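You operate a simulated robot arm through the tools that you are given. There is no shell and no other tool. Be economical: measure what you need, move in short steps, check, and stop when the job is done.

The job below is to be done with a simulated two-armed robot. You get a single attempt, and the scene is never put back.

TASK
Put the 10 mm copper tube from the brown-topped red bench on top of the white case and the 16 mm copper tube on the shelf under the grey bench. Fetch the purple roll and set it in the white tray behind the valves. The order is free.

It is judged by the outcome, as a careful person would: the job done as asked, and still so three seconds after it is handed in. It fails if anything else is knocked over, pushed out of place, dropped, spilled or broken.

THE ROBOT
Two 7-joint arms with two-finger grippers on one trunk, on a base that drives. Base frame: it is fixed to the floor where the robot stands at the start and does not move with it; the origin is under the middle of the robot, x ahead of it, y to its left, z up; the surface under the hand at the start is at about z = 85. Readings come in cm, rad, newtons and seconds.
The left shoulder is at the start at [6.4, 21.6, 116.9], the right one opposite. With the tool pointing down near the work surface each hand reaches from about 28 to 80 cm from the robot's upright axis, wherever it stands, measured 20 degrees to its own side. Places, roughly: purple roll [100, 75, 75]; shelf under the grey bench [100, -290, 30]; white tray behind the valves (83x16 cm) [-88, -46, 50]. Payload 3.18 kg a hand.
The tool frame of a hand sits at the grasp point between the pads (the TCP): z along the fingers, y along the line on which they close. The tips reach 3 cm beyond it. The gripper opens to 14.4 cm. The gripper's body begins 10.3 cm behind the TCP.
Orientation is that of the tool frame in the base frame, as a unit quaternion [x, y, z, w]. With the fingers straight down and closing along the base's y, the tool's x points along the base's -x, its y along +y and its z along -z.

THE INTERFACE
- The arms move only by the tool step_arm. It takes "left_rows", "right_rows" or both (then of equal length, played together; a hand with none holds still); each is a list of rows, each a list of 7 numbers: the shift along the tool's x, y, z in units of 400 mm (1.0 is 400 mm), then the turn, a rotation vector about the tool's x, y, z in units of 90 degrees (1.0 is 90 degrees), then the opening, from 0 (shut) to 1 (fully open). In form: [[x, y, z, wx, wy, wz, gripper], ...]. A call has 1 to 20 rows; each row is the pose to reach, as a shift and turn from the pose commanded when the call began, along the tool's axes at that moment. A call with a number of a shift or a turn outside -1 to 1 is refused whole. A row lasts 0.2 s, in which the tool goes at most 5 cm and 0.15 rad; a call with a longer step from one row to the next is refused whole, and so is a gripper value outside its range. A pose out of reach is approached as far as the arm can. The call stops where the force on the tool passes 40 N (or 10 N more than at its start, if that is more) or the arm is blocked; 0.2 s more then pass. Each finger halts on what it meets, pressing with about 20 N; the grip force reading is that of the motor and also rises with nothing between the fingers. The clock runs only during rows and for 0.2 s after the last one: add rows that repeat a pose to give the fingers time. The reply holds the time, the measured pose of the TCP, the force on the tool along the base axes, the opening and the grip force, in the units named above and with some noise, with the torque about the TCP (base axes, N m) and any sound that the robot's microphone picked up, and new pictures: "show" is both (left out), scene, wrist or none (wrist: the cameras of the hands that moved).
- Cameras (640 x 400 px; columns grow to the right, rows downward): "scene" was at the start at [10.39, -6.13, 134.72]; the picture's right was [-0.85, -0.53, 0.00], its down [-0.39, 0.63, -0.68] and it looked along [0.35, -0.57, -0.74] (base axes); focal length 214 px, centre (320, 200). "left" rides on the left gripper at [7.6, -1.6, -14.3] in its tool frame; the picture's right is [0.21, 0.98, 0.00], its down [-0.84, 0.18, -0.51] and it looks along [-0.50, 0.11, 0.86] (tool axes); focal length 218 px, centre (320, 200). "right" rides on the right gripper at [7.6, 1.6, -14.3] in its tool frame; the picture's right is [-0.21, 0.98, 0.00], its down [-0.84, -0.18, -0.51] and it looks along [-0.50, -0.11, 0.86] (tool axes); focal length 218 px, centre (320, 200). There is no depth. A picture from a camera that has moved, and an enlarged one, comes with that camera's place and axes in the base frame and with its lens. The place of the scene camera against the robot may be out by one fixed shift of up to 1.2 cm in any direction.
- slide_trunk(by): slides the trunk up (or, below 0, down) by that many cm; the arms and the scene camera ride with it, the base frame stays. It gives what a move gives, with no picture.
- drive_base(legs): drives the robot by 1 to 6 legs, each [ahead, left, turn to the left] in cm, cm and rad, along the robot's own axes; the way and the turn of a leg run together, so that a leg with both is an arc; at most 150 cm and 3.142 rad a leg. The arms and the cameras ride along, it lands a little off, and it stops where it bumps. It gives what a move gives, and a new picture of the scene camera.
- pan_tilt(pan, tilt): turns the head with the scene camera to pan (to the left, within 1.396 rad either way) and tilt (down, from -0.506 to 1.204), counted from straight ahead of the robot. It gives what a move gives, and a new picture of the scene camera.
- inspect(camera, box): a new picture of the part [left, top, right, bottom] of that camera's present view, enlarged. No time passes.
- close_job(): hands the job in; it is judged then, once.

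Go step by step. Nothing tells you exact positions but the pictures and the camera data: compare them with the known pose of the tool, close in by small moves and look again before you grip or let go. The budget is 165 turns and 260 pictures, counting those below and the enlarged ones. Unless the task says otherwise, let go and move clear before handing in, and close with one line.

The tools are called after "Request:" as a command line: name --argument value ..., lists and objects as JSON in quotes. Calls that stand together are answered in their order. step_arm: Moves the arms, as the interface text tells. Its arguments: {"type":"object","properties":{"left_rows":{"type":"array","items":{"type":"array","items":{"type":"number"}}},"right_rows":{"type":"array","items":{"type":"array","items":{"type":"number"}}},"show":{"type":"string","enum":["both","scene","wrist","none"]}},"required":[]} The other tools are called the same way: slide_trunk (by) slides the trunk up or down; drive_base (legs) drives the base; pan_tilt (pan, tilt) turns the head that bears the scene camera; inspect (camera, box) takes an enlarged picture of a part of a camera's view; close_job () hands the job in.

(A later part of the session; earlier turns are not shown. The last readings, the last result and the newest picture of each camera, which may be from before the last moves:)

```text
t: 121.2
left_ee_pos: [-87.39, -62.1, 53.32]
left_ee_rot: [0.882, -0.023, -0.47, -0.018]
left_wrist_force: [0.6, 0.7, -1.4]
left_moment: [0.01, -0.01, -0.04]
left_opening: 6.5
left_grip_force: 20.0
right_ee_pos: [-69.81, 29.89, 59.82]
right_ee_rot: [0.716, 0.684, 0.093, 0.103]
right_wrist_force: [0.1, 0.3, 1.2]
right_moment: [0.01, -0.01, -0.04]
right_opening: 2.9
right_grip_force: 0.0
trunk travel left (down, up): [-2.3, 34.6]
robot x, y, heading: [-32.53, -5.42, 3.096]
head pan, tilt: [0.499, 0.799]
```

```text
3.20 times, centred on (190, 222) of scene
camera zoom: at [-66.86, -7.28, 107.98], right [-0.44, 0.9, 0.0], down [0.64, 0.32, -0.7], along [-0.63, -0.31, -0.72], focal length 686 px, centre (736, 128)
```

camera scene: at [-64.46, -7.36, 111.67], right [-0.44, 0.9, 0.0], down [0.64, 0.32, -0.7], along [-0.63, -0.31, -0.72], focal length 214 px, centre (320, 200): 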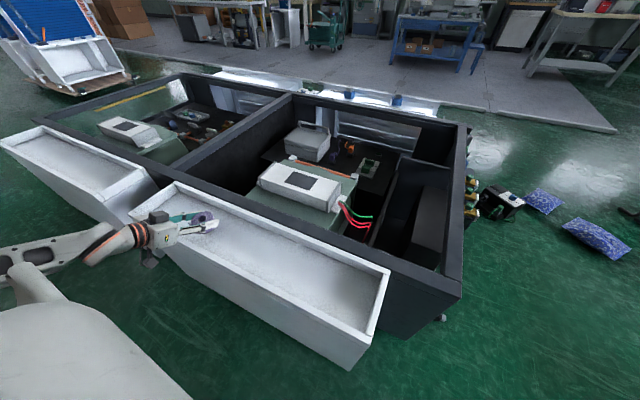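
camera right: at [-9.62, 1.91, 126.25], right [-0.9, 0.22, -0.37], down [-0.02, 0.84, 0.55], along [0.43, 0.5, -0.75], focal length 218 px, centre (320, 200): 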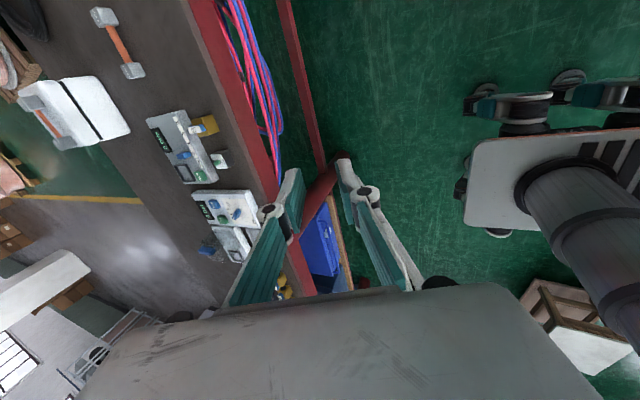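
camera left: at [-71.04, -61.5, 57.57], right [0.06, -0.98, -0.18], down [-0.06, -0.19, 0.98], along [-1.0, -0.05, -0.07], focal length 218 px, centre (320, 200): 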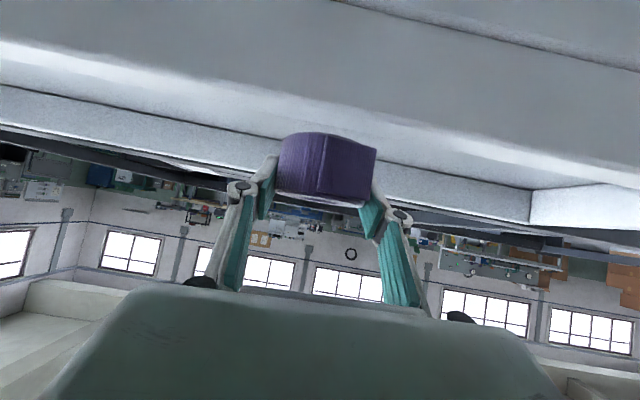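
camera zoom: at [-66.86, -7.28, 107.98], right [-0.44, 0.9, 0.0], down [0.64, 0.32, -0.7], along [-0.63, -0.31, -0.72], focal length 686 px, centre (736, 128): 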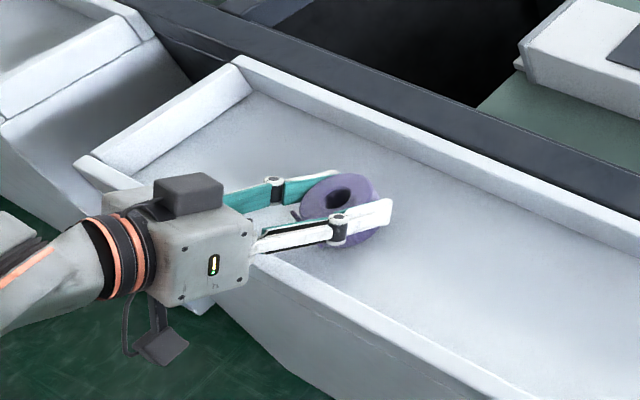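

The roll is inside the tray and upright, not yet touching. Lowering a little more until contact.

Request:
slide_trunk --by -0.6

Request:
slide_trunk --by -0.6

Request:
inspect --camera "scene" --box '[110, 180, 238, 260]'

```text
t: 121.8
left_ee_pos: [-87.42, -62.12, 52.95]
left_ee_rot: [0.881, -0.023, -0.472, -0.016]
left_wrist_force: [8.4, -1.0, 16.6]
left_moment: [-0.25, -0.03, 0.06]
left_opening: 6.54
left_grip_force: 20.2
right_ee_pos: [-69.74, 29.92, 59.16]
right_ee_rot: [0.716, 0.684, 0.093, 0.103]
right_wrist_force: [-0.1, -0.3, 0.8]
right_moment: [0.01, -0.01, -0.01]
right_opening: 2.89
right_grip_force: 0.0
trunk travel left (down, up): [-1.7, 35.2]
robot x, y, heading: [-32.3, -5.64, 3.1]
head pan, tilt: [0.499, 0.799]
```

```text
t: 122.3
left_ee_pos: [-87.46, -62.02, 52.07]
left_ee_rot: [0.882, -0.024, -0.47, -0.017]
left_wrist_force: [-2.2, -1.0, 16.2]
left_moment: [-0.23, 0.16, -0.03]
left_opening: 6.53
left_grip_force: 20.3
right_ee_pos: [-69.67, 30.02, 58.43]
right_ee_rot: [0.717, 0.684, 0.093, 0.103]
right_wrist_force: [-0.4, -0.8, -0.8]
right_moment: [-0.01, -0.03, 0.02]
right_opening: 2.88
right_grip_force: 0.0
trunk travel left (down, up): [-1.1, 35.8]
robot x, y, heading: [-32.27, -5.64, 3.096]
head pan, tilt: [0.499, 0.799]
```

```text
5.00 times, centred on (174, 220) of scene
camera zoom: at [-67.68, -7.13, 106.52], right [-0.44, 0.9, 0.0], down [0.64, 0.32, -0.7], along [-0.63, -0.31, -0.72], focal length 1072 px, centre (1050, 100)
```

zoom: 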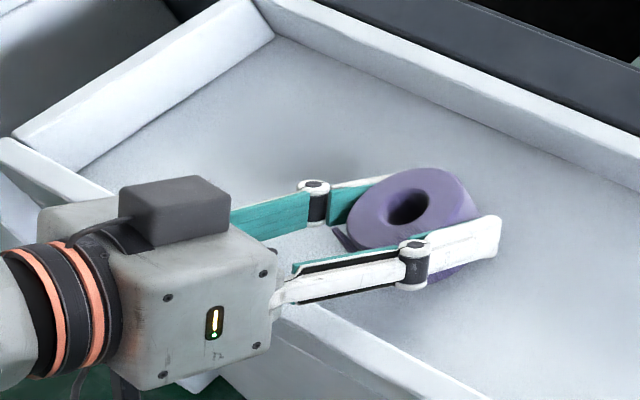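

Contact with the tray floor. Opening the fingers.

Request:
step_arm --left_rows '[[0, 0, 0, 0, 0, 0, 0.48], [0, 0, 0, 0, 0, 0, 0.55], [0, 0, 0, 0, 0, 0, 0.65], [0, 0, 0, 0, 0, 0, 0.65]]' --show "scene"

Request:
inspect --camera "scene" --box '[110, 180, 238, 260]'

```text
t: 123.3
left_ee_pos: [-87.21, -62.1, 51.88]
left_ee_rot: [0.883, -0.022, -0.468, -0.017]
left_wrist_force: [0.3, 0.2, 2.9]
left_moment: [-0.01, 0.05, 0.04]
left_opening: 9.44
left_grip_force: 0.0
right_ee_pos: [-69.79, 29.97, 58.37]
right_ee_rot: [0.717, 0.683, 0.094, 0.103]
right_wrist_force: [0.3, 0.3, -0.3]
right_moment: [0.02, -0.02, -0.02]
right_opening: 2.88
right_grip_force: 0.1
trunk travel left (down, up): [-1.1, 35.8]
robot x, y, heading: [-32.19, -5.16, 3.099]
head pan, tilt: [0.499, 0.799]
camera scene: at [-67.73, -7.21, 106.47], right [-0.44, 0.9, 0.0], down [0.64, 0.32, -0.7], along [-0.63, -0.31, -0.72], focal length 214 px, centre (320, 200)
```

scene: 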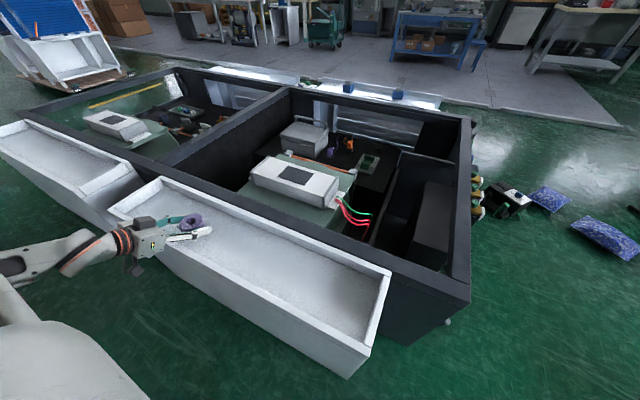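

```text
5.00 times, centred on (174, 220) of scene
camera zoom: at [-67.73, -7.21, 106.47], right [-0.44, 0.9, 0.0], down [0.64, 0.32, -0.7], along [-0.63, -0.31, -0.72], focal length 1072 px, centre (1050, 100)
```

zoom: 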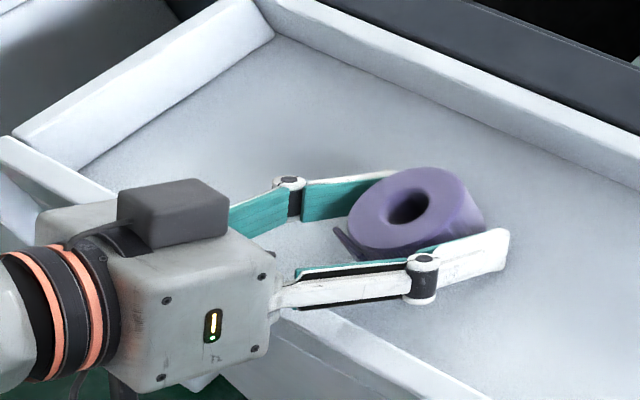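

Released. Raising the trunk to lift the hand clear, then check.

Request:
slide_trunk --by 20

Request:
drive_base --legs '[[-18, 0, 0]]'

```text
t: 125.5
left_ee_pos: [-93.06, -61.91, 97.02]
left_ee_rot: [0.723, -0.021, -0.69, -0.021]
left_wrist_force: [-0.3, -0.2, 0.0]
left_moment: [-0.03, 0.03, 0.0]
left_opening: 9.36
left_grip_force: 0.0
right_ee_pos: [-69.76, 29.86, 78.42]
right_ee_rot: [0.716, 0.684, 0.095, 0.105]
right_wrist_force: [0.3, 0.2, -0.5]
right_moment: [-0.02, -0.08, -0.01]
right_opening: 2.89
right_grip_force: 0.0
trunk travel left (down, up): [-21.1, 15.8]
robot x, y, heading: [-32.53, -5.48, 3.098]
head pan, tilt: [0.499, 0.799]
```

```text
t: 127.0
left_ee_pos: [-74.79, -62.74, 97.06]
left_ee_rot: [0.722, -0.021, -0.691, -0.02]
left_wrist_force: [0.2, 0.9, 0.5]
left_moment: [-0.03, -0.03, -0.01]
left_opening: 9.36
left_grip_force: 0.1
right_ee_pos: [-51.76, 28.92, 78.45]
right_ee_rot: [0.716, 0.684, 0.094, 0.103]
right_wrist_force: [0.3, 0.1, 0.2]
right_moment: [0.02, -0.01, 0.0]
right_opening: 2.89
right_grip_force: 0.0
trunk travel left (down, up): [-21.1, 15.8]
robot x, y, heading: [-14.33, -6.29, 3.102]
head pan, tilt: [0.499, 0.799]
camera scene: at [-30.09, -8.84, 130.95], right [-0.44, 0.9, 0.0], down [0.64, 0.32, -0.7], along [-0.63, -0.31, -0.72], focal length 214 px, centre (320, 200)
```

scene: 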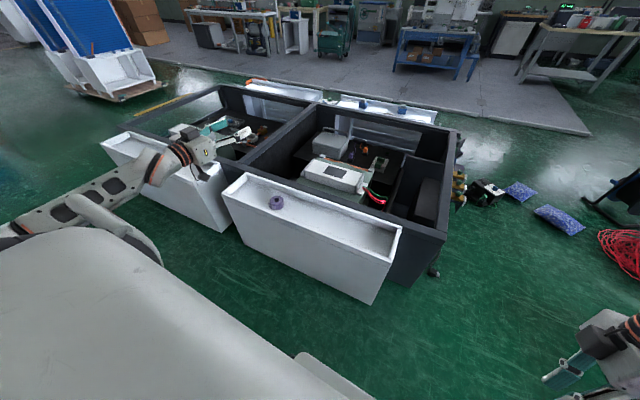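

The roll rests in the tray. For the 16 mm tube I'll raise the trunk, turn to face -y and stand beside the bench so the left hand can take the tube lengthwise, pitched forward.

Request:
slide_trunk --by 13

Request:
drive_base --legs '[[0, 0, 1.61], [-58, 8, 0]]'

Request:
pan_tilt --pan 0.6 --tilt 0.6

```text
t: 128.6
left_ee_pos: [-73.72, -62.91, 117.44]
left_ee_rot: [-0.673, 0.021, 0.739, 0.021]
left_wrist_force: [-0.7, 0.0, 0.4]
left_moment: [-0.02, 0.0, -0.07]
left_opening: 9.36
left_grip_force: 0.1
right_ee_pos: [-51.75, 29.03, 91.38]
right_ee_rot: [0.715, 0.685, 0.094, 0.103]
right_wrist_force: [0.0, -0.3, -0.1]
right_moment: [0.01, 0.02, 0.04]
right_opening: 2.86
right_grip_force: 0.0
trunk travel left (down, up): [-34.1, 2.8]
robot x, y, heading: [-14.16, -6.34, 3.101]
head pan, tilt: [0.499, 0.799]
```

```text
t: 135.6
left_ee_pos: [52.21, -10.13, 117.45]
left_ee_rot: [-0.49, -0.464, 0.535, -0.509]
left_wrist_force: [-0.2, 0.0, 0.3]
left_moment: [-0.02, -0.02, 0.0]
left_opening: 9.36
left_grip_force: 0.1
right_ee_pos: [-40.06, 11.07, 91.55]
right_ee_rot: [0.018, 0.99, 0.14, 0.006]
right_wrist_force: [-0.2, 0.4, 0.1]
right_moment: [-0.01, -0.03, 0.0]
right_opening: 2.87
right_grip_force: 0.1
trunk travel left (down, up): [-34.1, 2.8]
robot x, y, heading: [-5.31, 48.71, -1.603]
head pan, tilt: [0.499, 0.799]
camera scene: at [-1.51, 38.23, 144.27], right [-0.89, -0.45, 0.0], down [-0.32, 0.64, -0.7], along [0.31, -0.62, -0.72], focal length 214 px, centre (320, 200)
```

scene: 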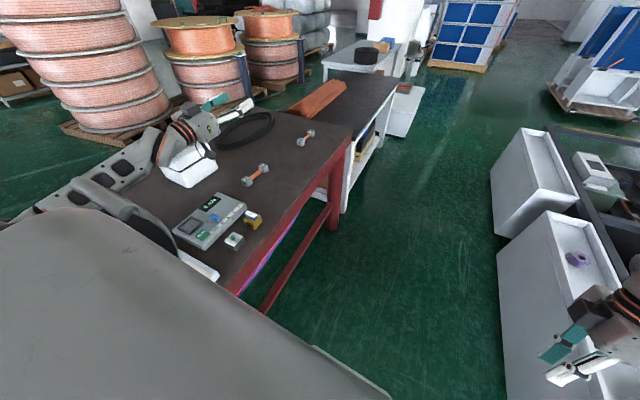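

```text
t: 136.4
left_ee_pos: [52.01, -10.21, 117.56]
left_ee_rot: [-0.489, -0.464, 0.535, -0.509]
left_wrist_force: [0.8, -0.1, -0.1]
left_moment: [0.0, 0.0, 0.02]
left_opening: 9.34
left_grip_force: 0.0
right_ee_pos: [-39.99, 11.01, 91.56]
right_ee_rot: [0.018, 0.99, 0.14, 0.006]
right_wrist_force: [-0.3, 0.5, 0.7]
right_moment: [0.0, -0.01, -0.01]
right_opening: 2.87
right_grip_force: 0.0
trunk travel left (down, up): [-34.1, 2.8]
robot x, y, heading: [-5.05, 48.45, -1.604]
head pan, tilt: [0.6, 0.6]
camera scene: at [-0.4, 37.9, 145.94], right [-0.84, -0.54, 0.0], down [-0.3, 0.48, -0.82], along [0.44, -0.7, -0.57], focal length 214 px, centre (320, 200)
```

scene: 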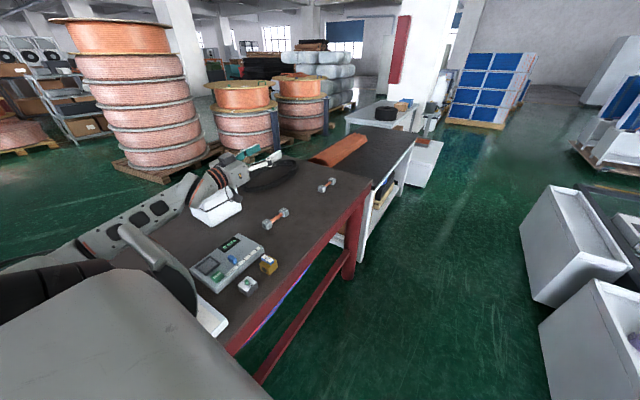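

The left hand is already above the 16 mm tube. Pitching it down to 40° off vertical and lowering to about z 104.

Request:
step_arm --left_rows '[[0.046, 0.008, -0.006, 0, 0.087, 0, 0.45], [0.092, 0.016, -0.013, 0, 0.174, 0, 0.45], [0.138, 0.024, -0.019, 0, 0.261, 0, 0.45], [0.184, 0.033, -0.026, 0, 0.349, 0, 0.45], [0.23, 0.041, -0.032, 0, 0.436, 0, 0.45], [0.276, 0.049, -0.039, 0, 0.523, 0, 0.45], [0.3225, 0.057, -0.045, 0, 0.61, 0, 0.45], [0.3225, 0.057, -0.045, 0, 0.61, 0, 0.45]]' --show "both"

```text
t: 138.4
left_ee_pos: [55.61, -11.07, 110.03]
left_ee_rot: [0.657, 0.637, -0.288, 0.282]
left_wrist_force: [0.3, -0.4, -0.7]
left_moment: [-0.08, 0.05, -0.02]
left_opening: 6.49
left_grip_force: 0.0
left hand out of reach, approached as far as the arm can: row 7, 8
right_ee_pos: [-39.89, 10.94, 91.36]
right_ee_rot: [0.019, 0.99, 0.141, 0.004]
right_wrist_force: [0.5, -0.4, -0.3]
right_moment: [0.01, 0.04, 0.02]
right_opening: 2.87
right_grip_force: 0.1
trunk travel left (down, up): [-34.1, 2.8]
robot x, y, heading: [-4.9, 48.53, -1.602]
head pan, tilt: [0.6, 0.6]
stopped in row 8 (left hand): the arm was blocked; the commanded pose is now the measured one
camera scene: at [-0.19, 37.79, 145.93], right [-0.84, -0.54, 0.0], down [-0.31, 0.48, -0.82], along [0.44, -0.69, -0.57], focal length 214 px, centre (320, 200)
camera left: at [54.4, 4.64, 113.95], right [0.98, 0.11, -0.15], down [0.17, -0.2, 0.96], along [0.08, -0.97, -0.21], focal length 218 px, centre (320, 200)
```

scene: 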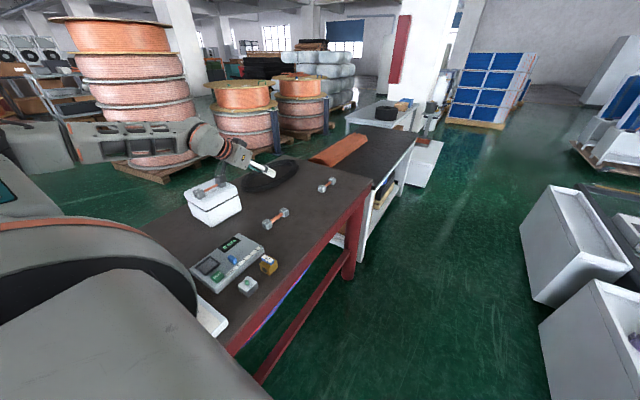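
left: 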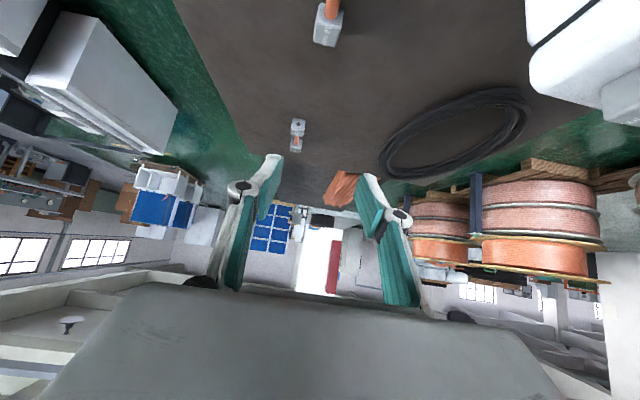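

Close enough: pitch is 48°. I'll lower by the trunk 12 cm and then look again.

Request:
slide_trunk --by -12

Request:
step_arm --left_rows '[[0, -0.02, 0, 0, 0, 0, 0.45], [0, -0.0375, 0, 0, 0, 0, 0.45]]' --show "both"

```text
t: 139.9
left_ee_pos: [55.43, -10.85, 98.23]
left_ee_rot: [0.658, 0.636, -0.289, 0.282]
left_wrist_force: [0.4, 0.1, 0.6]
left_moment: [0.0, -0.02, -0.04]
left_opening: 6.49
left_grip_force: 0.1
right_ee_pos: [-40.06, 10.98, 79.64]
right_ee_rot: [0.019, 0.99, 0.138, 0.006]
right_wrist_force: [-0.3, 0.8, -0.2]
right_moment: [-0.01, -0.01, 0.0]
right_opening: 2.89
right_grip_force: 0.0
trunk travel left (down, up): [-22.1, 14.8]
robot x, y, heading: [-5.12, 48.82, -1.608]
head pan, tilt: [0.6, 0.6]
```

```text
t: 140.5
left_ee_pos: [53.88, -10.97, 98.02]
left_ee_rot: [0.657, 0.636, -0.289, 0.282]
left_wrist_force: [0.3, 0.5, -0.6]
left_moment: [0.0, 0.01, 0.01]
left_opening: 6.49
left_grip_force: 0.0
right_ee_pos: [-40.05, 11.06, 79.45]
right_ee_rot: [0.019, 0.99, 0.141, 0.007]
right_wrist_force: [0.3, 0.3, -0.1]
right_moment: [0.03, -0.01, 0.02]
right_opening: 2.88
right_grip_force: 0.1
trunk travel left (down, up): [-22.1, 14.8]
robot x, y, heading: [-5.12, 48.94, -1.6]
head pan, tilt: [0.6, 0.6]
camera scene: at [-0.54, 33.96, 133.67], right [-0.84, -0.54, 0.0], down [-0.3, 0.48, -0.83], along [0.44, -0.7, -0.56], focal length 214 px, centre (320, 200)
camera left: at [52.67, 4.76, 101.93], right [0.98, 0.11, -0.15], down [0.17, -0.2, 0.96], along [0.07, -0.97, -0.21], focal length 218 px, centre (320, 200)
```

scene: 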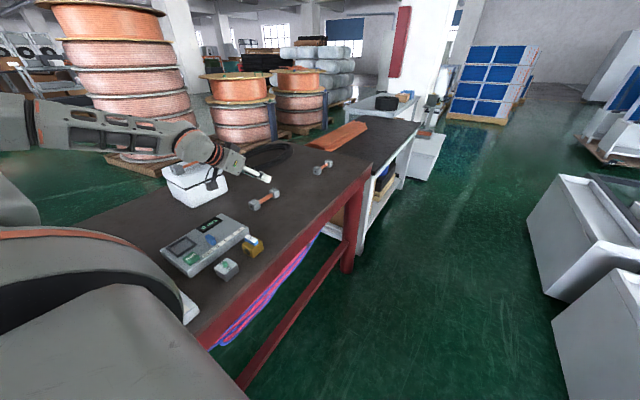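
left: 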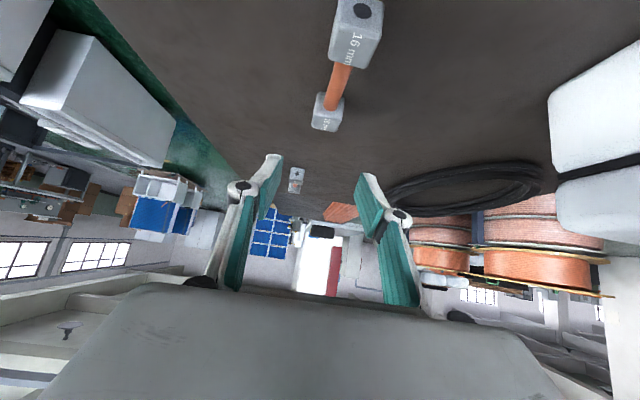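

Tube centre is (54.0, -12.9). Small correction and lowering 9 cm.

Request:
step_arm --left_rows '[[0.0085, 0.002, 0.009, 0, 0, 0, 0.45]]' --show "none"

Request:
slide_trunk --by -9

Request:
inspect --camera "left" --box '[160, 50, 480, 250]'

Request:
inspect --camera "scene" --box '[160, 110, 320, 210]'

```text
t: 140.9
left_ee_pos: [53.88, -11.02, 97.52]
left_ee_rot: [0.658, 0.637, -0.288, 0.281]
left_wrist_force: [0.9, -0.2, -0.4]
left_moment: [-0.03, 0.0, 0.0]
left_opening: 6.47
left_grip_force: 0.1
right_ee_pos: [-40.0, 11.05, 79.39]
right_ee_rot: [0.019, 0.99, 0.14, 0.006]
right_wrist_force: [0.0, 0.7, 0.0]
right_moment: [0.02, 0.03, 0.01]
right_opening: 2.89
right_grip_force: 0.1
trunk travel left (down, up): [-22.1, 14.8]
robot x, y, heading: [-5.14, 48.68, -1.601]
head pan, tilt: [0.6, 0.6]
```

```text
t: 142.1
left_ee_pos: [53.97, -10.85, 88.72]
left_ee_rot: [0.658, 0.636, -0.29, 0.282]
left_wrist_force: [-0.2, 0.7, 0.8]
left_moment: [-0.03, 0.05, 0.02]
left_opening: 6.47
left_grip_force: 0.0
right_ee_pos: [-40.11, 11.1, 70.65]
right_ee_rot: [0.019, 0.99, 0.138, 0.006]
right_wrist_force: [0.8, 0.1, -0.2]
right_moment: [0.02, 0.01, 0.03]
right_opening: 2.89
right_grip_force: 0.0
trunk travel left (down, up): [-13.1, 23.8]
robot x, y, heading: [-5.31, 48.76, -1.604]
head pan, tilt: [0.6, 0.6]
```

```text
2.00 times, centred on (320, 150) of left
camera zoom: at [52.77, 4.87, 92.61], right [0.98, 0.11, -0.15], down [0.17, -0.2, 0.97], along [0.08, -0.97, -0.21], focal length 436 px, centre (320, 300)
```

zoom: 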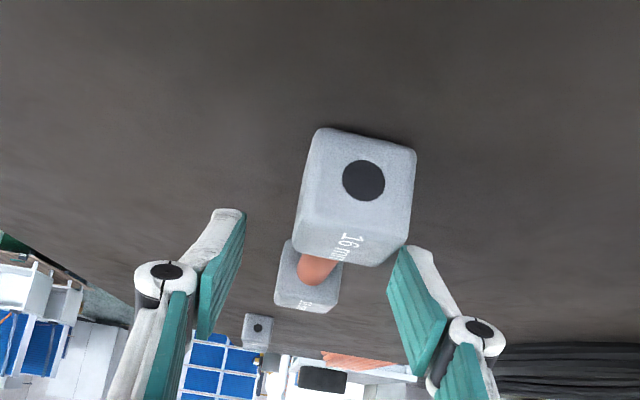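

```text
4.00 times, centred on (240, 160) of scene
camera zoom: at [-0.8, 25.66, 123.76], right [-0.84, -0.54, 0.0], down [-0.3, 0.48, -0.83], along [0.44, -0.7, -0.56], focal length 858 px, centre (640, 360)
```

zoom: 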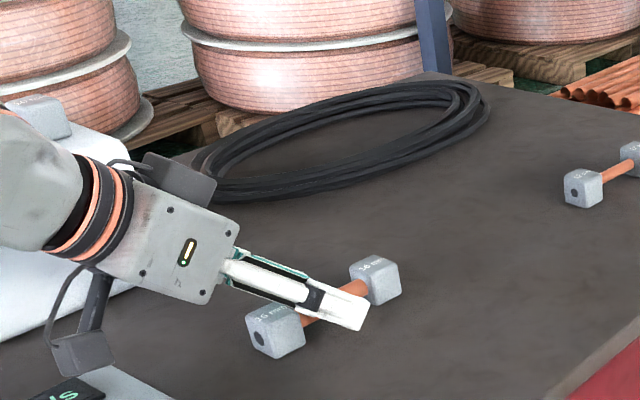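

Fingers straddle the tube. A slight forward-down nudge, then close.

Request:
step_arm --left_rows '[[-0.004, 0, 0.023, 0, 0, 0, 0.45], [-0.004, 0, 0.023, 0, 0, 0, 0.3], [-0.004, 0, 0.023, 0, 0, 0, 0.15], [-0.004, 0, 0.023, 0, 0, 0, 0], [-0.004, 0, 0.023, 0, 0, 0, 0], [-0.004, 0, 0.023, 0, 0, 0, 0]]' --show "wrist"

Request:
inspect --camera "scene" --box '[160, 110, 320, 210]'

```text
t: 143.5
left_ee_pos: [53.92, -11.74, 88.07]
left_ee_rot: [0.658, 0.636, -0.29, 0.281]
left_wrist_force: [-0.7, 0.4, 1.4]
left_moment: [-0.1, 0.02, -0.07]
left_opening: 1.52
left_grip_force: 19.5
right_ee_pos: [-40.16, 11.03, 70.48]
right_ee_rot: [0.019, 0.99, 0.14, 0.006]
right_wrist_force: [0.2, -0.4, -0.7]
right_moment: [0.01, 0.02, 0.0]
right_opening: 2.88
right_grip_force: 0.0
trunk travel left (down, up): [-13.1, 23.8]
robot x, y, heading: [-5.18, 48.94, -1.604]
head pan, tilt: [0.6, 0.6]
camera left: at [52.69, 3.87, 92.07], right [0.98, 0.11, -0.15], down [0.17, -0.2, 0.96], along [0.07, -0.97, -0.21], focal length 218 px, centre (320, 200)
```

left: 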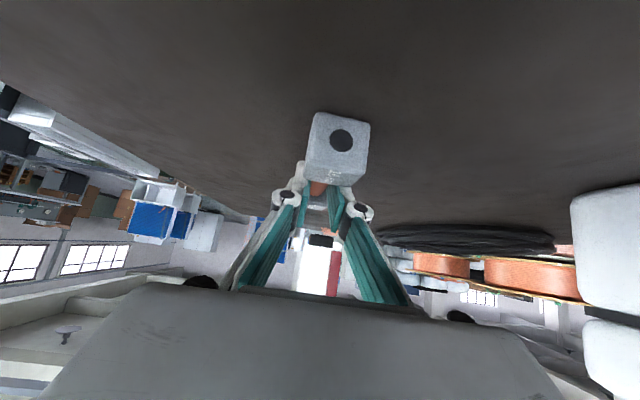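

```text
4.00 times, centred on (240, 160) of scene
camera zoom: at [-0.82, 25.53, 123.71], right [-0.84, -0.54, 0.0], down [-0.3, 0.48, -0.83], along [0.44, -0.7, -0.56], focal length 858 px, centre (640, 360)
```

zoom: 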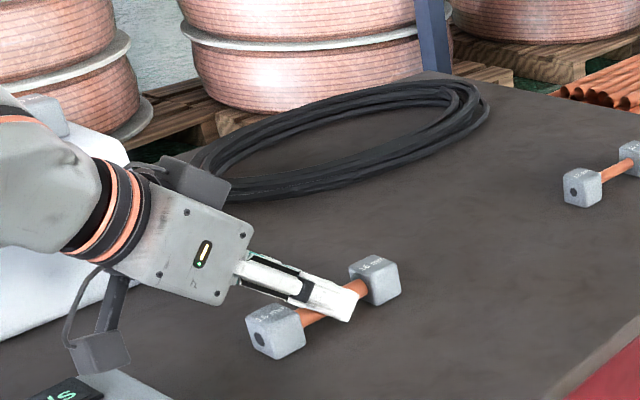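

Gripped at 1.5 cm. Lifting with the trunk and looking.

Request:
slide_trunk --by 20

Request:
inspect --camera "left" --box '[0, 0, 640, 400]'

Request:
inspect --camera "scene" --box '[100, 90, 400, 290]'

```text
t: 145.7
left_ee_pos: [53.82, -11.72, 107.99]
left_ee_rot: [0.658, 0.637, -0.288, 0.281]
left_wrist_force: [0.3, -0.2, -1.1]
left_moment: [-0.01, -0.03, 0.01]
left_opening: 1.55
left_grip_force: 20.4
right_ee_pos: [-40.1, 11.01, 90.44]
right_ee_rot: [0.018, 0.99, 0.141, 0.006]
right_wrist_force: [0.6, 0.4, -0.1]
right_moment: [0.03, 0.0, -0.01]
right_opening: 2.87
right_grip_force: 0.0
trunk travel left (down, up): [-33.1, 3.8]
robot x, y, heading: [-5.14, 48.77, -1.602]
head pan, tilt: [0.6, 0.6]
```

```text
1.00 times, centred on (320, 200) of left (not enlarged: the box is as wide or as high as the picture)
camera zoom: at [52.75, 3.97, 111.93], right [0.98, 0.11, -0.15], down [0.17, -0.2, 0.96], along [0.07, -0.97, -0.22], focal length 218 px, centre (320, 200)
```

zoom: 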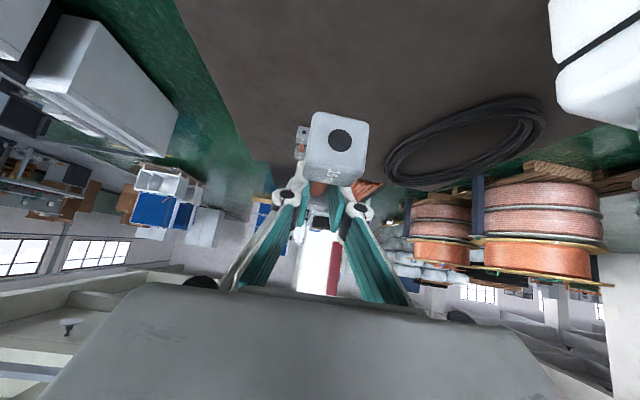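

```text
2.00 times, centred on (250, 190) of scene
camera zoom: at [-0.4, 37.87, 144.94], right [-0.84, -0.54, 0.0], down [-0.3, 0.48, -0.82], along [0.44, -0.7, -0.57], focal length 429 px, centre (460, 220)
```

zoom: 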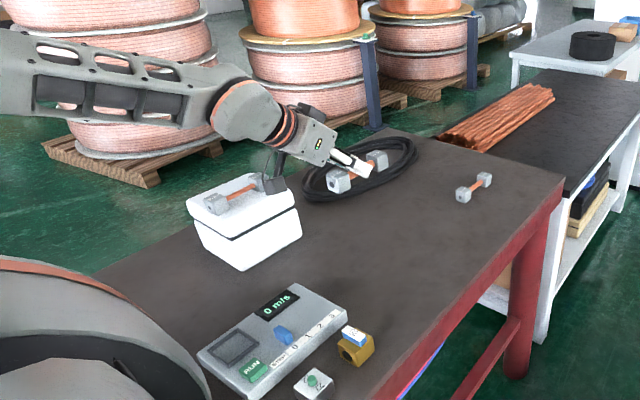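

Held firmly. Driving down the aisle toward the grey bench.

Request:
drive_base --legs '[[0, 0, 0.03], [140, 0, 0]]'

Request:
pan_tilt --pan 0.45 --tilt 0.55

```text
t: 153.0
left_ee_pos: [55.86, -148.96, 108.01]
left_ee_rot: [0.647, 0.648, -0.284, 0.286]
left_wrist_force: [-0.3, -0.3, -1.6]
left_moment: [-0.01, -0.02, 0.01]
left_opening: 1.51
left_grip_force: 20.4
right_ee_pos: [-38.68, -129.48, 90.45]
right_ee_rot: [0.001, 0.99, 0.14, 0.004]
right_wrist_force: [0.7, -0.1, -0.4]
right_moment: [-0.01, 0.02, 0.01]
right_opening: 2.88
right_grip_force: 0.0
trunk travel left (down, up): [-33.1, 3.8]
robot x, y, heading: [-4.79, -90.45, -1.567]
head pan, tilt: [0.6, 0.6]
camera scene: at [0.03, -101.25, 144.95], right [-0.82, -0.57, 0.0], down [-0.32, 0.47, -0.82], along [0.47, -0.68, -0.57], focal length 214 px, centre (320, 200)
```

scene: 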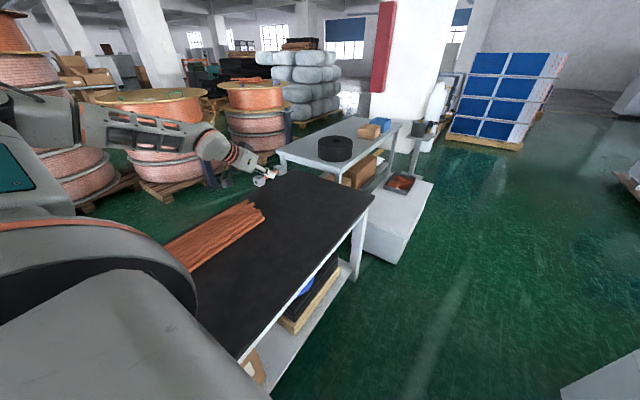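

```text
t: 153.7
left_ee_pos: [56.12, -148.87, 107.95]
left_ee_rot: [0.646, 0.648, -0.284, 0.286]
left_wrist_force: [0.7, 0.0, -1.7]
left_moment: [-0.04, 0.01, 0.02]
left_opening: 1.51
left_grip_force: 20.5
right_ee_pos: [-38.76, -129.46, 90.51]
right_ee_rot: [0.001, 0.99, 0.14, 0.003]
right_wrist_force: [-0.5, -0.2, -0.2]
right_moment: [-0.01, -0.01, 0.01]
right_opening: 2.89
right_grip_force: 0.0
trunk travel left (down, up): [-33.1, 3.8]
robot x, y, heading: [-5.11, -90.39, -1.57]
head pan, tilt: [0.45, 0.55]
camera scene: at [-1.05, -102.01, 145.4], right [-0.9, -0.44, 0.0], down [-0.23, 0.47, -0.85], along [0.37, -0.77, -0.52], focal length 214 px, centre (320, 200)
```

scene: 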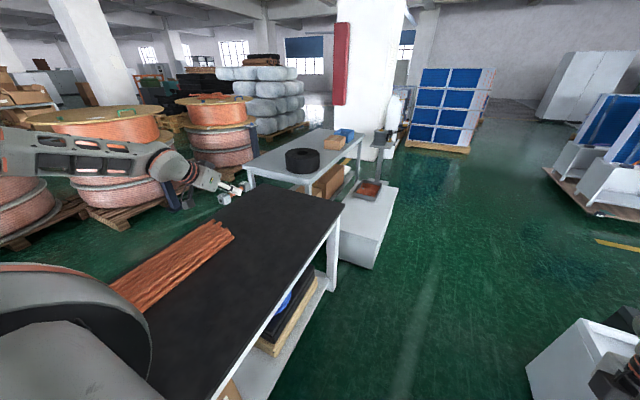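

The grey bench is ahead on the left with a white box in front of part of it. I'll move on along the aisle to see its open side and shelf.

Request:
drive_base --legs '[[0, -28, 0], [120, 0, 0]]'

Request:
pan_tilt --pan 0.9 --tilt 0.5

```text
t: 162.5
left_ee_pos: [31.76, -269.0, 108.07]
left_ee_rot: [0.639, 0.655, -0.28, 0.29]
left_wrist_force: [-0.2, 0.0, -1.4]
left_moment: [0.02, 0.01, -0.03]
left_opening: 1.54
left_grip_force: 19.7
right_ee_pos: [-63.48, -251.63, 90.58]
right_ee_rot: [-0.01, 0.99, 0.14, 0.003]
right_wrist_force: [-0.7, -0.4, 0.8]
right_moment: [0.01, 0.0, -0.01]
right_opening: 2.9
right_grip_force: 0.0
trunk travel left (down, up): [-33.1, 3.8]
robot x, y, heading: [-30.44, -211.79, -1.548]
head pan, tilt: [0.45, 0.55]
camera scene: at [-26.36, -223.44, 145.4], right [-0.89, -0.46, 0.0], down [-0.24, 0.46, -0.85], along [0.39, -0.76, -0.52], focal length 214 px, centre (320, 200)
```

scene: 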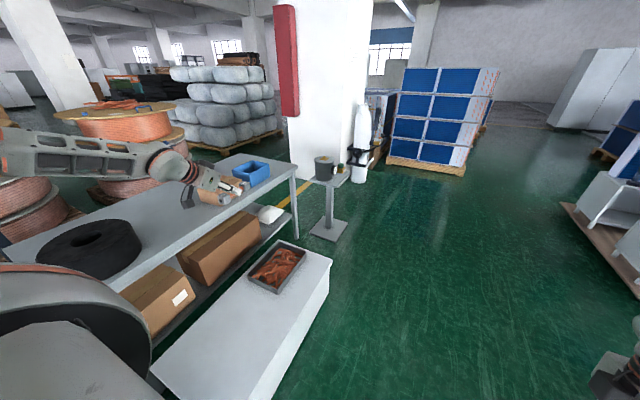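

```text
t: 163.4
left_ee_pos: [31.74, -269.09, 108.0]
left_ee_rot: [0.64, 0.655, -0.281, 0.289]
left_wrist_force: [0.1, 0.3, -0.6]
left_moment: [0.0, 0.0, -0.01]
left_opening: 1.52
left_grip_force: 19.6
right_ee_pos: [-63.42, -251.7, 90.59]
right_ee_rot: [-0.011, 0.99, 0.14, 0.001]
right_wrist_force: [-0.1, 0.6, -0.3]
right_moment: [-0.02, -0.02, 0.01]
right_opening: 2.89
right_grip_force: 0.1
trunk travel left (down, up): [-33.1, 3.8]
robot x, y, heading: [-30.65, -211.99, -1.545]
head pan, tilt: [0.901, 0.499]
camera scene: at [-23.21, -220.91, 145.86], right [-0.6, -0.8, 0.0], down [-0.38, 0.29, -0.88], along [0.7, -0.53, -0.48], focal length 214 px, centre (320, 200)
```

scene: 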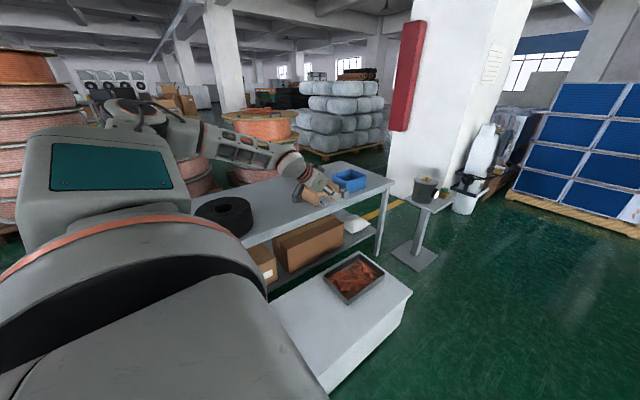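

The shelf has a free spot near its south end, between the cardboard box and a white object (about y -336), reachable from the aisle south of the white box. I'll drive there and face the bench.

Request:
drive_base --legs '[[126, -14, 0], [0, 0, 1.2]]'

Request:
pan_tilt --pan 0.3 --tilt 0.55

```text
t: 172.8
left_ee_pos: [35.32, -299.42, 108.03]
left_ee_rot: [0.138, 0.905, -0.059, 0.399]
left_wrist_force: [0.2, 0.8, -1.8]
left_moment: [-0.01, 0.0, -0.03]
left_opening: 1.52
left_grip_force: 19.6
right_ee_pos: [-11.75, -383.92, 90.51]
right_ee_rot: [-0.585, 0.799, 0.115, -0.08]
right_wrist_force: [0.5, 0.2, 0.1]
right_moment: [0.02, 0.01, 0.0]
right_opening: 2.86
right_grip_force: 0.1
trunk travel left (down, up): [-33.1, 3.8]
robot x, y, heading: [-38.94, -339.93, -0.306]
head pan, tilt: [0.901, 0.499]
camera scene: at [-27.3, -335.55, 145.86], right [0.56, -0.83, 0.0], down [-0.4, -0.27, -0.88], along [0.73, 0.49, -0.48], focal length 214 px, centre (320, 200)
```

scene: 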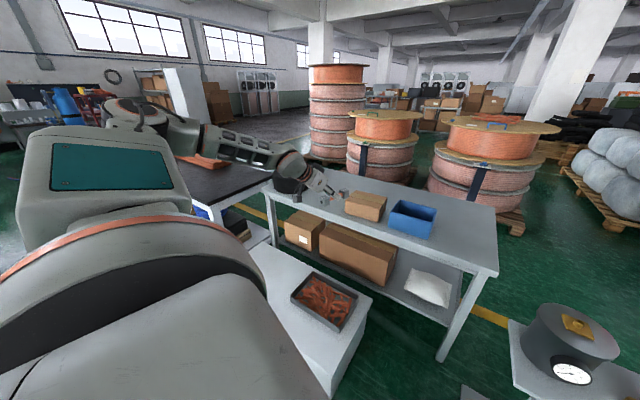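

```text
t: 173.8
left_ee_pos: [35.16, -299.51, 108.05]
left_ee_rot: [0.139, 0.905, -0.059, 0.398]
left_wrist_force: [0.1, 0.3, -0.4]
left_moment: [0.06, 0.0, 0.02]
left_opening: 1.55
left_grip_force: 19.9
right_ee_pos: [-11.67, -383.98, 90.46]
right_ee_rot: [-0.584, 0.8, 0.115, -0.08]
right_wrist_force: [-0.2, 0.4, 0.4]
right_moment: [0.0, 0.0, -0.03]
right_opening: 2.86
right_grip_force: 0.1
trunk travel left (down, up): [-33.1, 3.8]
robot x, y, heading: [-38.59, -340.21, -0.301]
head pan, tilt: [0.3, 0.55]
camera scene: at [-25.84, -340.71, 145.41], right [0.0, -1.0, 0.0], down [-0.52, 0.0, -0.85], along [0.85, 0.0, -0.52], focal length 214 px, centre (320, 200)
```

scene: 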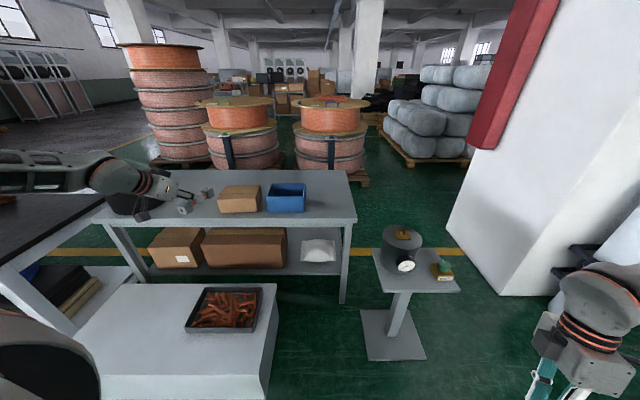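

I have a clear frontal view: the shelf (z≈30, front edge x≈72) has a 9 cm gap at y≈-322 between the carton and the white bag. I'll first back off to open floor and rehearse the low arm pose there.

Request:
drive_base --legs '[[-30, 0, 0], [0, 0, 0.22]]'

Request:
slide_trunk --by -22

Request:
inspect --camera "scene" --box '[200, 160, 420, 300]'

```text
t: 176.7
left_ee_pos: [-4.01, -275.19, 108.0]
left_ee_rot: [0.038, 0.914, -0.015, 0.403]
left_wrist_force: [0.8, 0.6, -2.0]
left_moment: [0.0, 0.0, -0.01]
left_opening: 1.51
left_grip_force: 20.3
right_ee_pos: [-31.3, -367.96, 90.36]
right_ee_rot: [-0.669, 0.73, 0.106, -0.092]
right_wrist_force: [-0.5, 1.6, 0.3]
right_moment: [-0.03, 0.03, 0.02]
right_opening: 2.87
right_grip_force: 0.1
trunk travel left (down, up): [-33.1, 3.8]
robot x, y, heading: [-67.26, -331.15, -0.084]
head pan, tilt: [0.3, 0.55]
camera scene: at [-54.49, -328.8, 145.4], right [0.22, -0.98, 0.0], down [-0.51, -0.11, -0.85], along [0.83, 0.18, -0.52], focal length 214 px, centre (320, 200)
```

scene: 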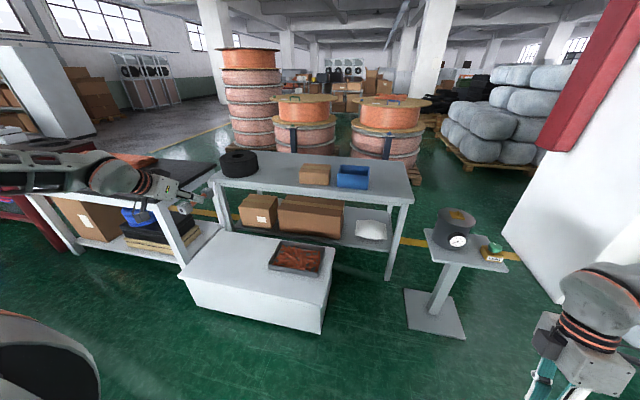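

```text
t: 179.0
left_ee_pos: [-4.1, -275.12, 86.17]
left_ee_rot: [0.038, 0.914, -0.016, 0.404]
left_wrist_force: [-1.5, -0.7, -1.8]
left_moment: [-0.01, -0.02, 0.02]
left_opening: 1.53
left_grip_force: 19.8
right_ee_pos: [-31.44, -367.97, 68.55]
right_ee_rot: [-0.668, 0.731, 0.104, -0.091]
right_wrist_force: [-0.6, 0.3, 0.0]
right_moment: [0.0, -0.01, -0.02]
right_opening: 2.87
right_grip_force: 0.0
trunk travel left (down, up): [-11.1, 25.8]
robot x, y, heading: [-67.4, -331.23, -0.086]
head pan, tilt: [0.3, 0.55]
```

```text
2.86 times, centred on (310, 230) of scene
camera zoom: at [-40.03, -330.03, 121.74], right [0.22, -0.98, 0.0], down [-0.51, -0.11, -0.85], along [0.83, 0.18, -0.52], focal length 613 px, centre (349, 114)
```

zoom: 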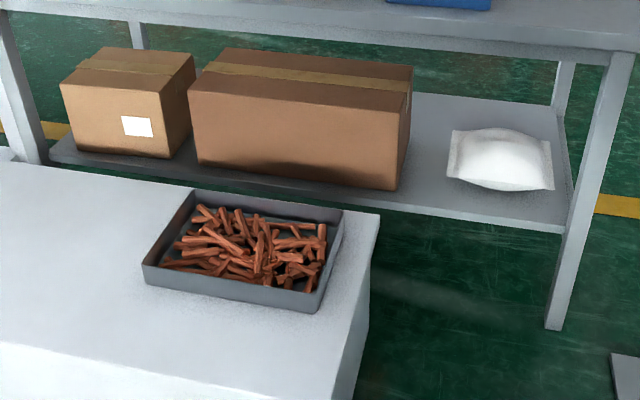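

The gap (y -317 to -328) is clear. Rehearsing: moving the left hand inward and down in open space.

Request:
step_arm --left_rows '[[0.011, -0.087, 0.05, 0, 0, 0, 0], [0.022, -0.173, 0.1, 0, 0, 0, 0], [0.0325, -0.26, 0.149, 0, 0, 0, 0], [0.043, -0.347, 0.199, 0, 0, 0, 0], [0.054, -0.433, 0.249, 0, 0, 0, 0], [0.065, -0.52, 0.298, 0, 0, 0, 0], [0.076, -0.607, 0.348, 0, 0, 0, 0], [0.087, -0.693, 0.398, 0, 0, 0, 0], [0.0975, -0.78, 0.4475, 0, 0, 0, 0], [0.0975, -0.78, 0.4475, 0, 0, 0, 0]]' --show "scene"

```text
t: 181.2
left_ee_pos: [2.52, -298.35, 76.06]
left_ee_rot: [0.043, 0.915, -0.021, 0.4]
left_wrist_force: [-0.8, -0.2, -1.2]
left_moment: [0.0, 0.0, -0.02]
left_opening: 1.52
left_grip_force: 19.7
left hand out of reach, approached as far as the arm can: row 6, 7, 8, 9, 10
right_ee_pos: [-31.36, -367.97, 68.57]
right_ee_rot: [-0.669, 0.73, 0.106, -0.092]
right_wrist_force: [0.4, 0.4, 0.2]
right_moment: [0.01, 0.01, 0.04]
right_opening: 2.87
right_grip_force: 0.1
trunk travel left (down, up): [-11.1, 25.8]
robot x, y, heading: [-67.21, -331.19, -0.08]
head pan, tilt: [0.3, 0.55]
camera scene: at [-39.96, -330.02, 121.71], right [0.22, -0.98, 0.0], down [-0.51, -0.11, -0.85], along [0.83, 0.18, -0.52], focal length 214 px, centre (320, 200)
```

scene: 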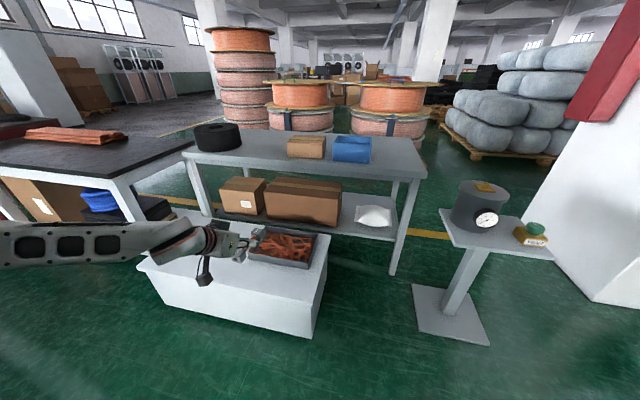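

The box is only ~39 cm high, so the forearm can pass between it and the bench. Rehearsing the low height here: trunk down, then arm down.

Request:
slide_trunk --by -10.5

Request:
step_arm --left_rows '[[0.05, 0, 0.045, 0, 0, 0, 0], [0.1, 0, 0.09, 0, 0, 0, 0], [0.15, 0, 0.135, 0, 0, 0, 0], [0.2, 0, 0.18, 0, 0, 0, 0], [0.25, 0, 0.225, 0, 0, 0, 0], [0.3, 0, 0.27, 0, 0, 0, 0], [0.37, 0, 0.337, 0, 0, 0, 0]]' --show "scene"

```text
t: 182.6
left_ee_pos: [-5.4, -297.6, 47.62]
left_ee_rot: [0.041, 0.975, -0.009, 0.216]
left_wrist_force: [0.0, 0.6, -0.7]
left_moment: [0.0, -0.01, 0.0]
left_opening: 1.51
left_grip_force: 19.9
right_ee_pos: [-31.25, -367.87, 58.08]
right_ee_rot: [-0.668, 0.731, 0.107, -0.091]
right_wrist_force: [0.0, -0.2, -0.7]
right_moment: [0.02, -0.02, 0.04]
right_opening: 2.87
right_grip_force: 0.1
trunk travel left (down, up): [-0.6, 36.3]
robot x, y, heading: [-67.51, -331.28, -0.08]
head pan, tilt: [0.3, 0.55]
```

```text
t: 184.2
left_ee_pos: [-6.77, -292.78, 42.31]
left_ee_rot: [0.042, 0.976, -0.013, 0.214]
left_wrist_force: [0.8, 0.4, -1.5]
left_moment: [0.0, -0.01, 0.01]
left_opening: 1.53
left_grip_force: 19.6
left hand out of reach, approached as far as the arm can: row 1, 2, 3, 4, 5, 6, 7
right_ee_pos: [-31.35, -367.94, 57.96]
right_ee_rot: [-0.668, 0.731, 0.107, -0.092]
right_wrist_force: [0.8, -0.3, 0.1]
right_moment: [-0.01, -0.02, 0.0]
right_opening: 2.84
right_grip_force: 0.0
trunk travel left (down, up): [-0.6, 36.3]
robot x, y, heading: [-67.29, -331.49, -0.084]
head pan, tilt: [0.3, 0.55]
camera scene: at [-29.98, -330.92, 108.01], right [0.22, -0.98, 0.0], down [-0.51, -0.11, -0.85], along [0.83, 0.18, -0.52], focal length 214 px, centre (320, 200)
```

scene: 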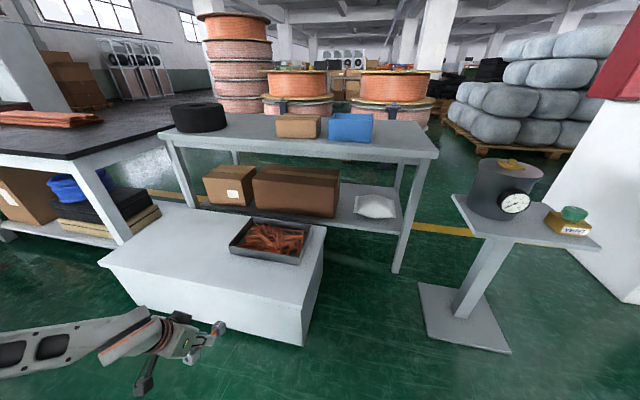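

The arm is limited when held inward at low height; it wants more to its own side. Testing farther left and lower in this free area.

Request:
step_arm --left_rows '[[0.028, 0.071, 0.046, 0, 0, 0, 0], [0.056, 0.143, 0.091, 0, 0, 0, 0], [0.084, 0.214, 0.137, 0, 0, 0, 0], [0.111, 0.286, 0.183, 0, 0, 0, 0], [0.139, 0.357, 0.229, 0, 0, 0, 0], [0.167, 0.429, 0.274, 0, 0, 0, 0], [0.195, 0.5, 0.32, 0, 0, 0, 0]]' --show "scene"

```text
t: 185.8
left_ee_pos: [-6.88, -273.08, 28.08]
left_ee_rot: [0.043, 0.975, -0.01, 0.216]
left_wrist_force: [0.4, 0.0, -1.8]
left_moment: [-0.02, 0.0, -0.02]
left_opening: 1.53
left_grip_force: 19.8
right_ee_pos: [-31.26, -367.93, 57.88]
right_ee_rot: [-0.668, 0.73, 0.106, -0.092]
right_wrist_force: [-0.2, -0.7, 0.4]
right_moment: [0.03, -0.02, 0.02]
right_opening: 2.85
right_grip_force: 0.0
trunk travel left (down, up): [-0.6, 36.3]
robot x, y, heading: [-67.12, -331.06, -0.086]
head pan, tilt: [0.3, 0.55]
camera scene: at [-29.98, -330.87, 108.0], right [0.22, -0.98, 0.0], down [-0.51, -0.11, -0.85], along [0.83, 0.18, -0.52], focal length 214 px, centre (320, 200)
```

scene: 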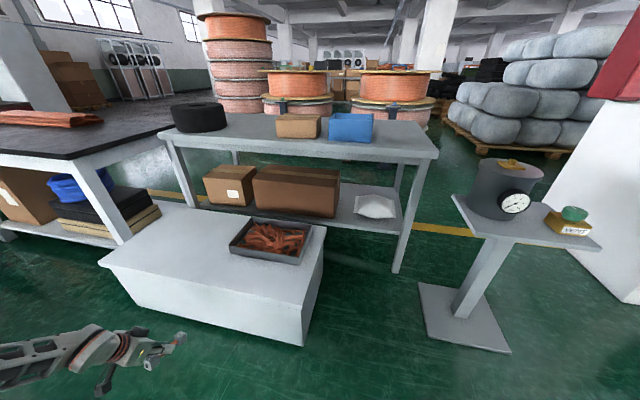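

Far left works even at z 28. The real site needs the hand closer in front, so I'll rehearse a nearer, more inward pose with the trunk partly raised (less lean), restoring the pitch.

Request:
slide_trunk --by 12

Request:
step_arm --left_rows '[[0.02, -0.095, 0, 0, -0.026, 0, 0], [0.04, -0.19, 0, 0, -0.052, 0, 0], [0.06, -0.285, 0, 0, -0.078, 0, 0], [0.08, -0.38, 0, 0, -0.104, 0, 0], [0.1, -0.475, 0, 0, -0.13, 0, 0], [0.12, -0.57, 0, 0, -0.156, 0, 0], [0.14, -0.665, 0, 0, -0.182, 0, 0], [0.16, -0.76, 0, 0, -0.208, 0, 0], [0.18, -0.855, 0, 0, -0.234, 0, 0], [0.2, -0.95, 0, 0, -0.26, 0, 0]]' --show "scene"

```text
t: 187.3
left_ee_pos: [-7.1, -273.16, 40.03]
left_ee_rot: [0.041, 0.976, -0.01, 0.214]
left_wrist_force: [-0.1, -0.2, -1.1]
left_moment: [-0.01, -0.03, 0.03]
left_opening: 1.54
left_grip_force: 19.8
right_ee_pos: [-31.36, -367.92, 69.92]
right_ee_rot: [-0.669, 0.73, 0.108, -0.094]
right_wrist_force: [0.5, 0.0, -0.3]
right_moment: [0.0, 0.03, 0.01]
right_opening: 2.88
right_grip_force: 0.0
trunk travel left (down, up): [-12.6, 24.3]
robot x, y, heading: [-67.28, -330.89, -0.083]
head pan, tilt: [0.3, 0.55]
```

```text
t: 189.5
left_ee_pos: [-16.46, -301.04, 30.48]
left_ee_rot: [0.041, 0.902, -0.076, 0.422]
left_wrist_force: [-0.1, 0.7, -2.0]
left_moment: [0.03, 0.08, 0.0]
left_opening: 1.55
left_grip_force: 19.9
left hand out of reach, approached as far as the arm can: row 5, 6, 7, 8, 9, 10
right_ee_pos: [-31.39, -367.95, 69.91]
right_ee_rot: [-0.668, 0.73, 0.107, -0.092]
right_wrist_force: [0.1, 0.5, -0.8]
right_moment: [-0.01, 0.01, -0.02]
right_opening: 2.89
right_grip_force: 0.0
trunk travel left (down, up): [-12.6, 24.3]
robot x, y, heading: [-67.31, -331.19, -0.085]
head pan, tilt: [0.3, 0.55]
camera scene: at [-41.57, -329.95, 123.54], right [0.22, -0.98, 0.0], down [-0.51, -0.11, -0.85], along [0.83, 0.18, -0.52], focal length 214 px, centre (320, 200)
```

scene: 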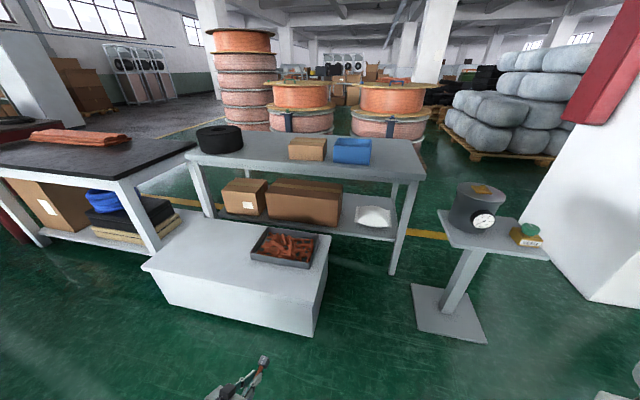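

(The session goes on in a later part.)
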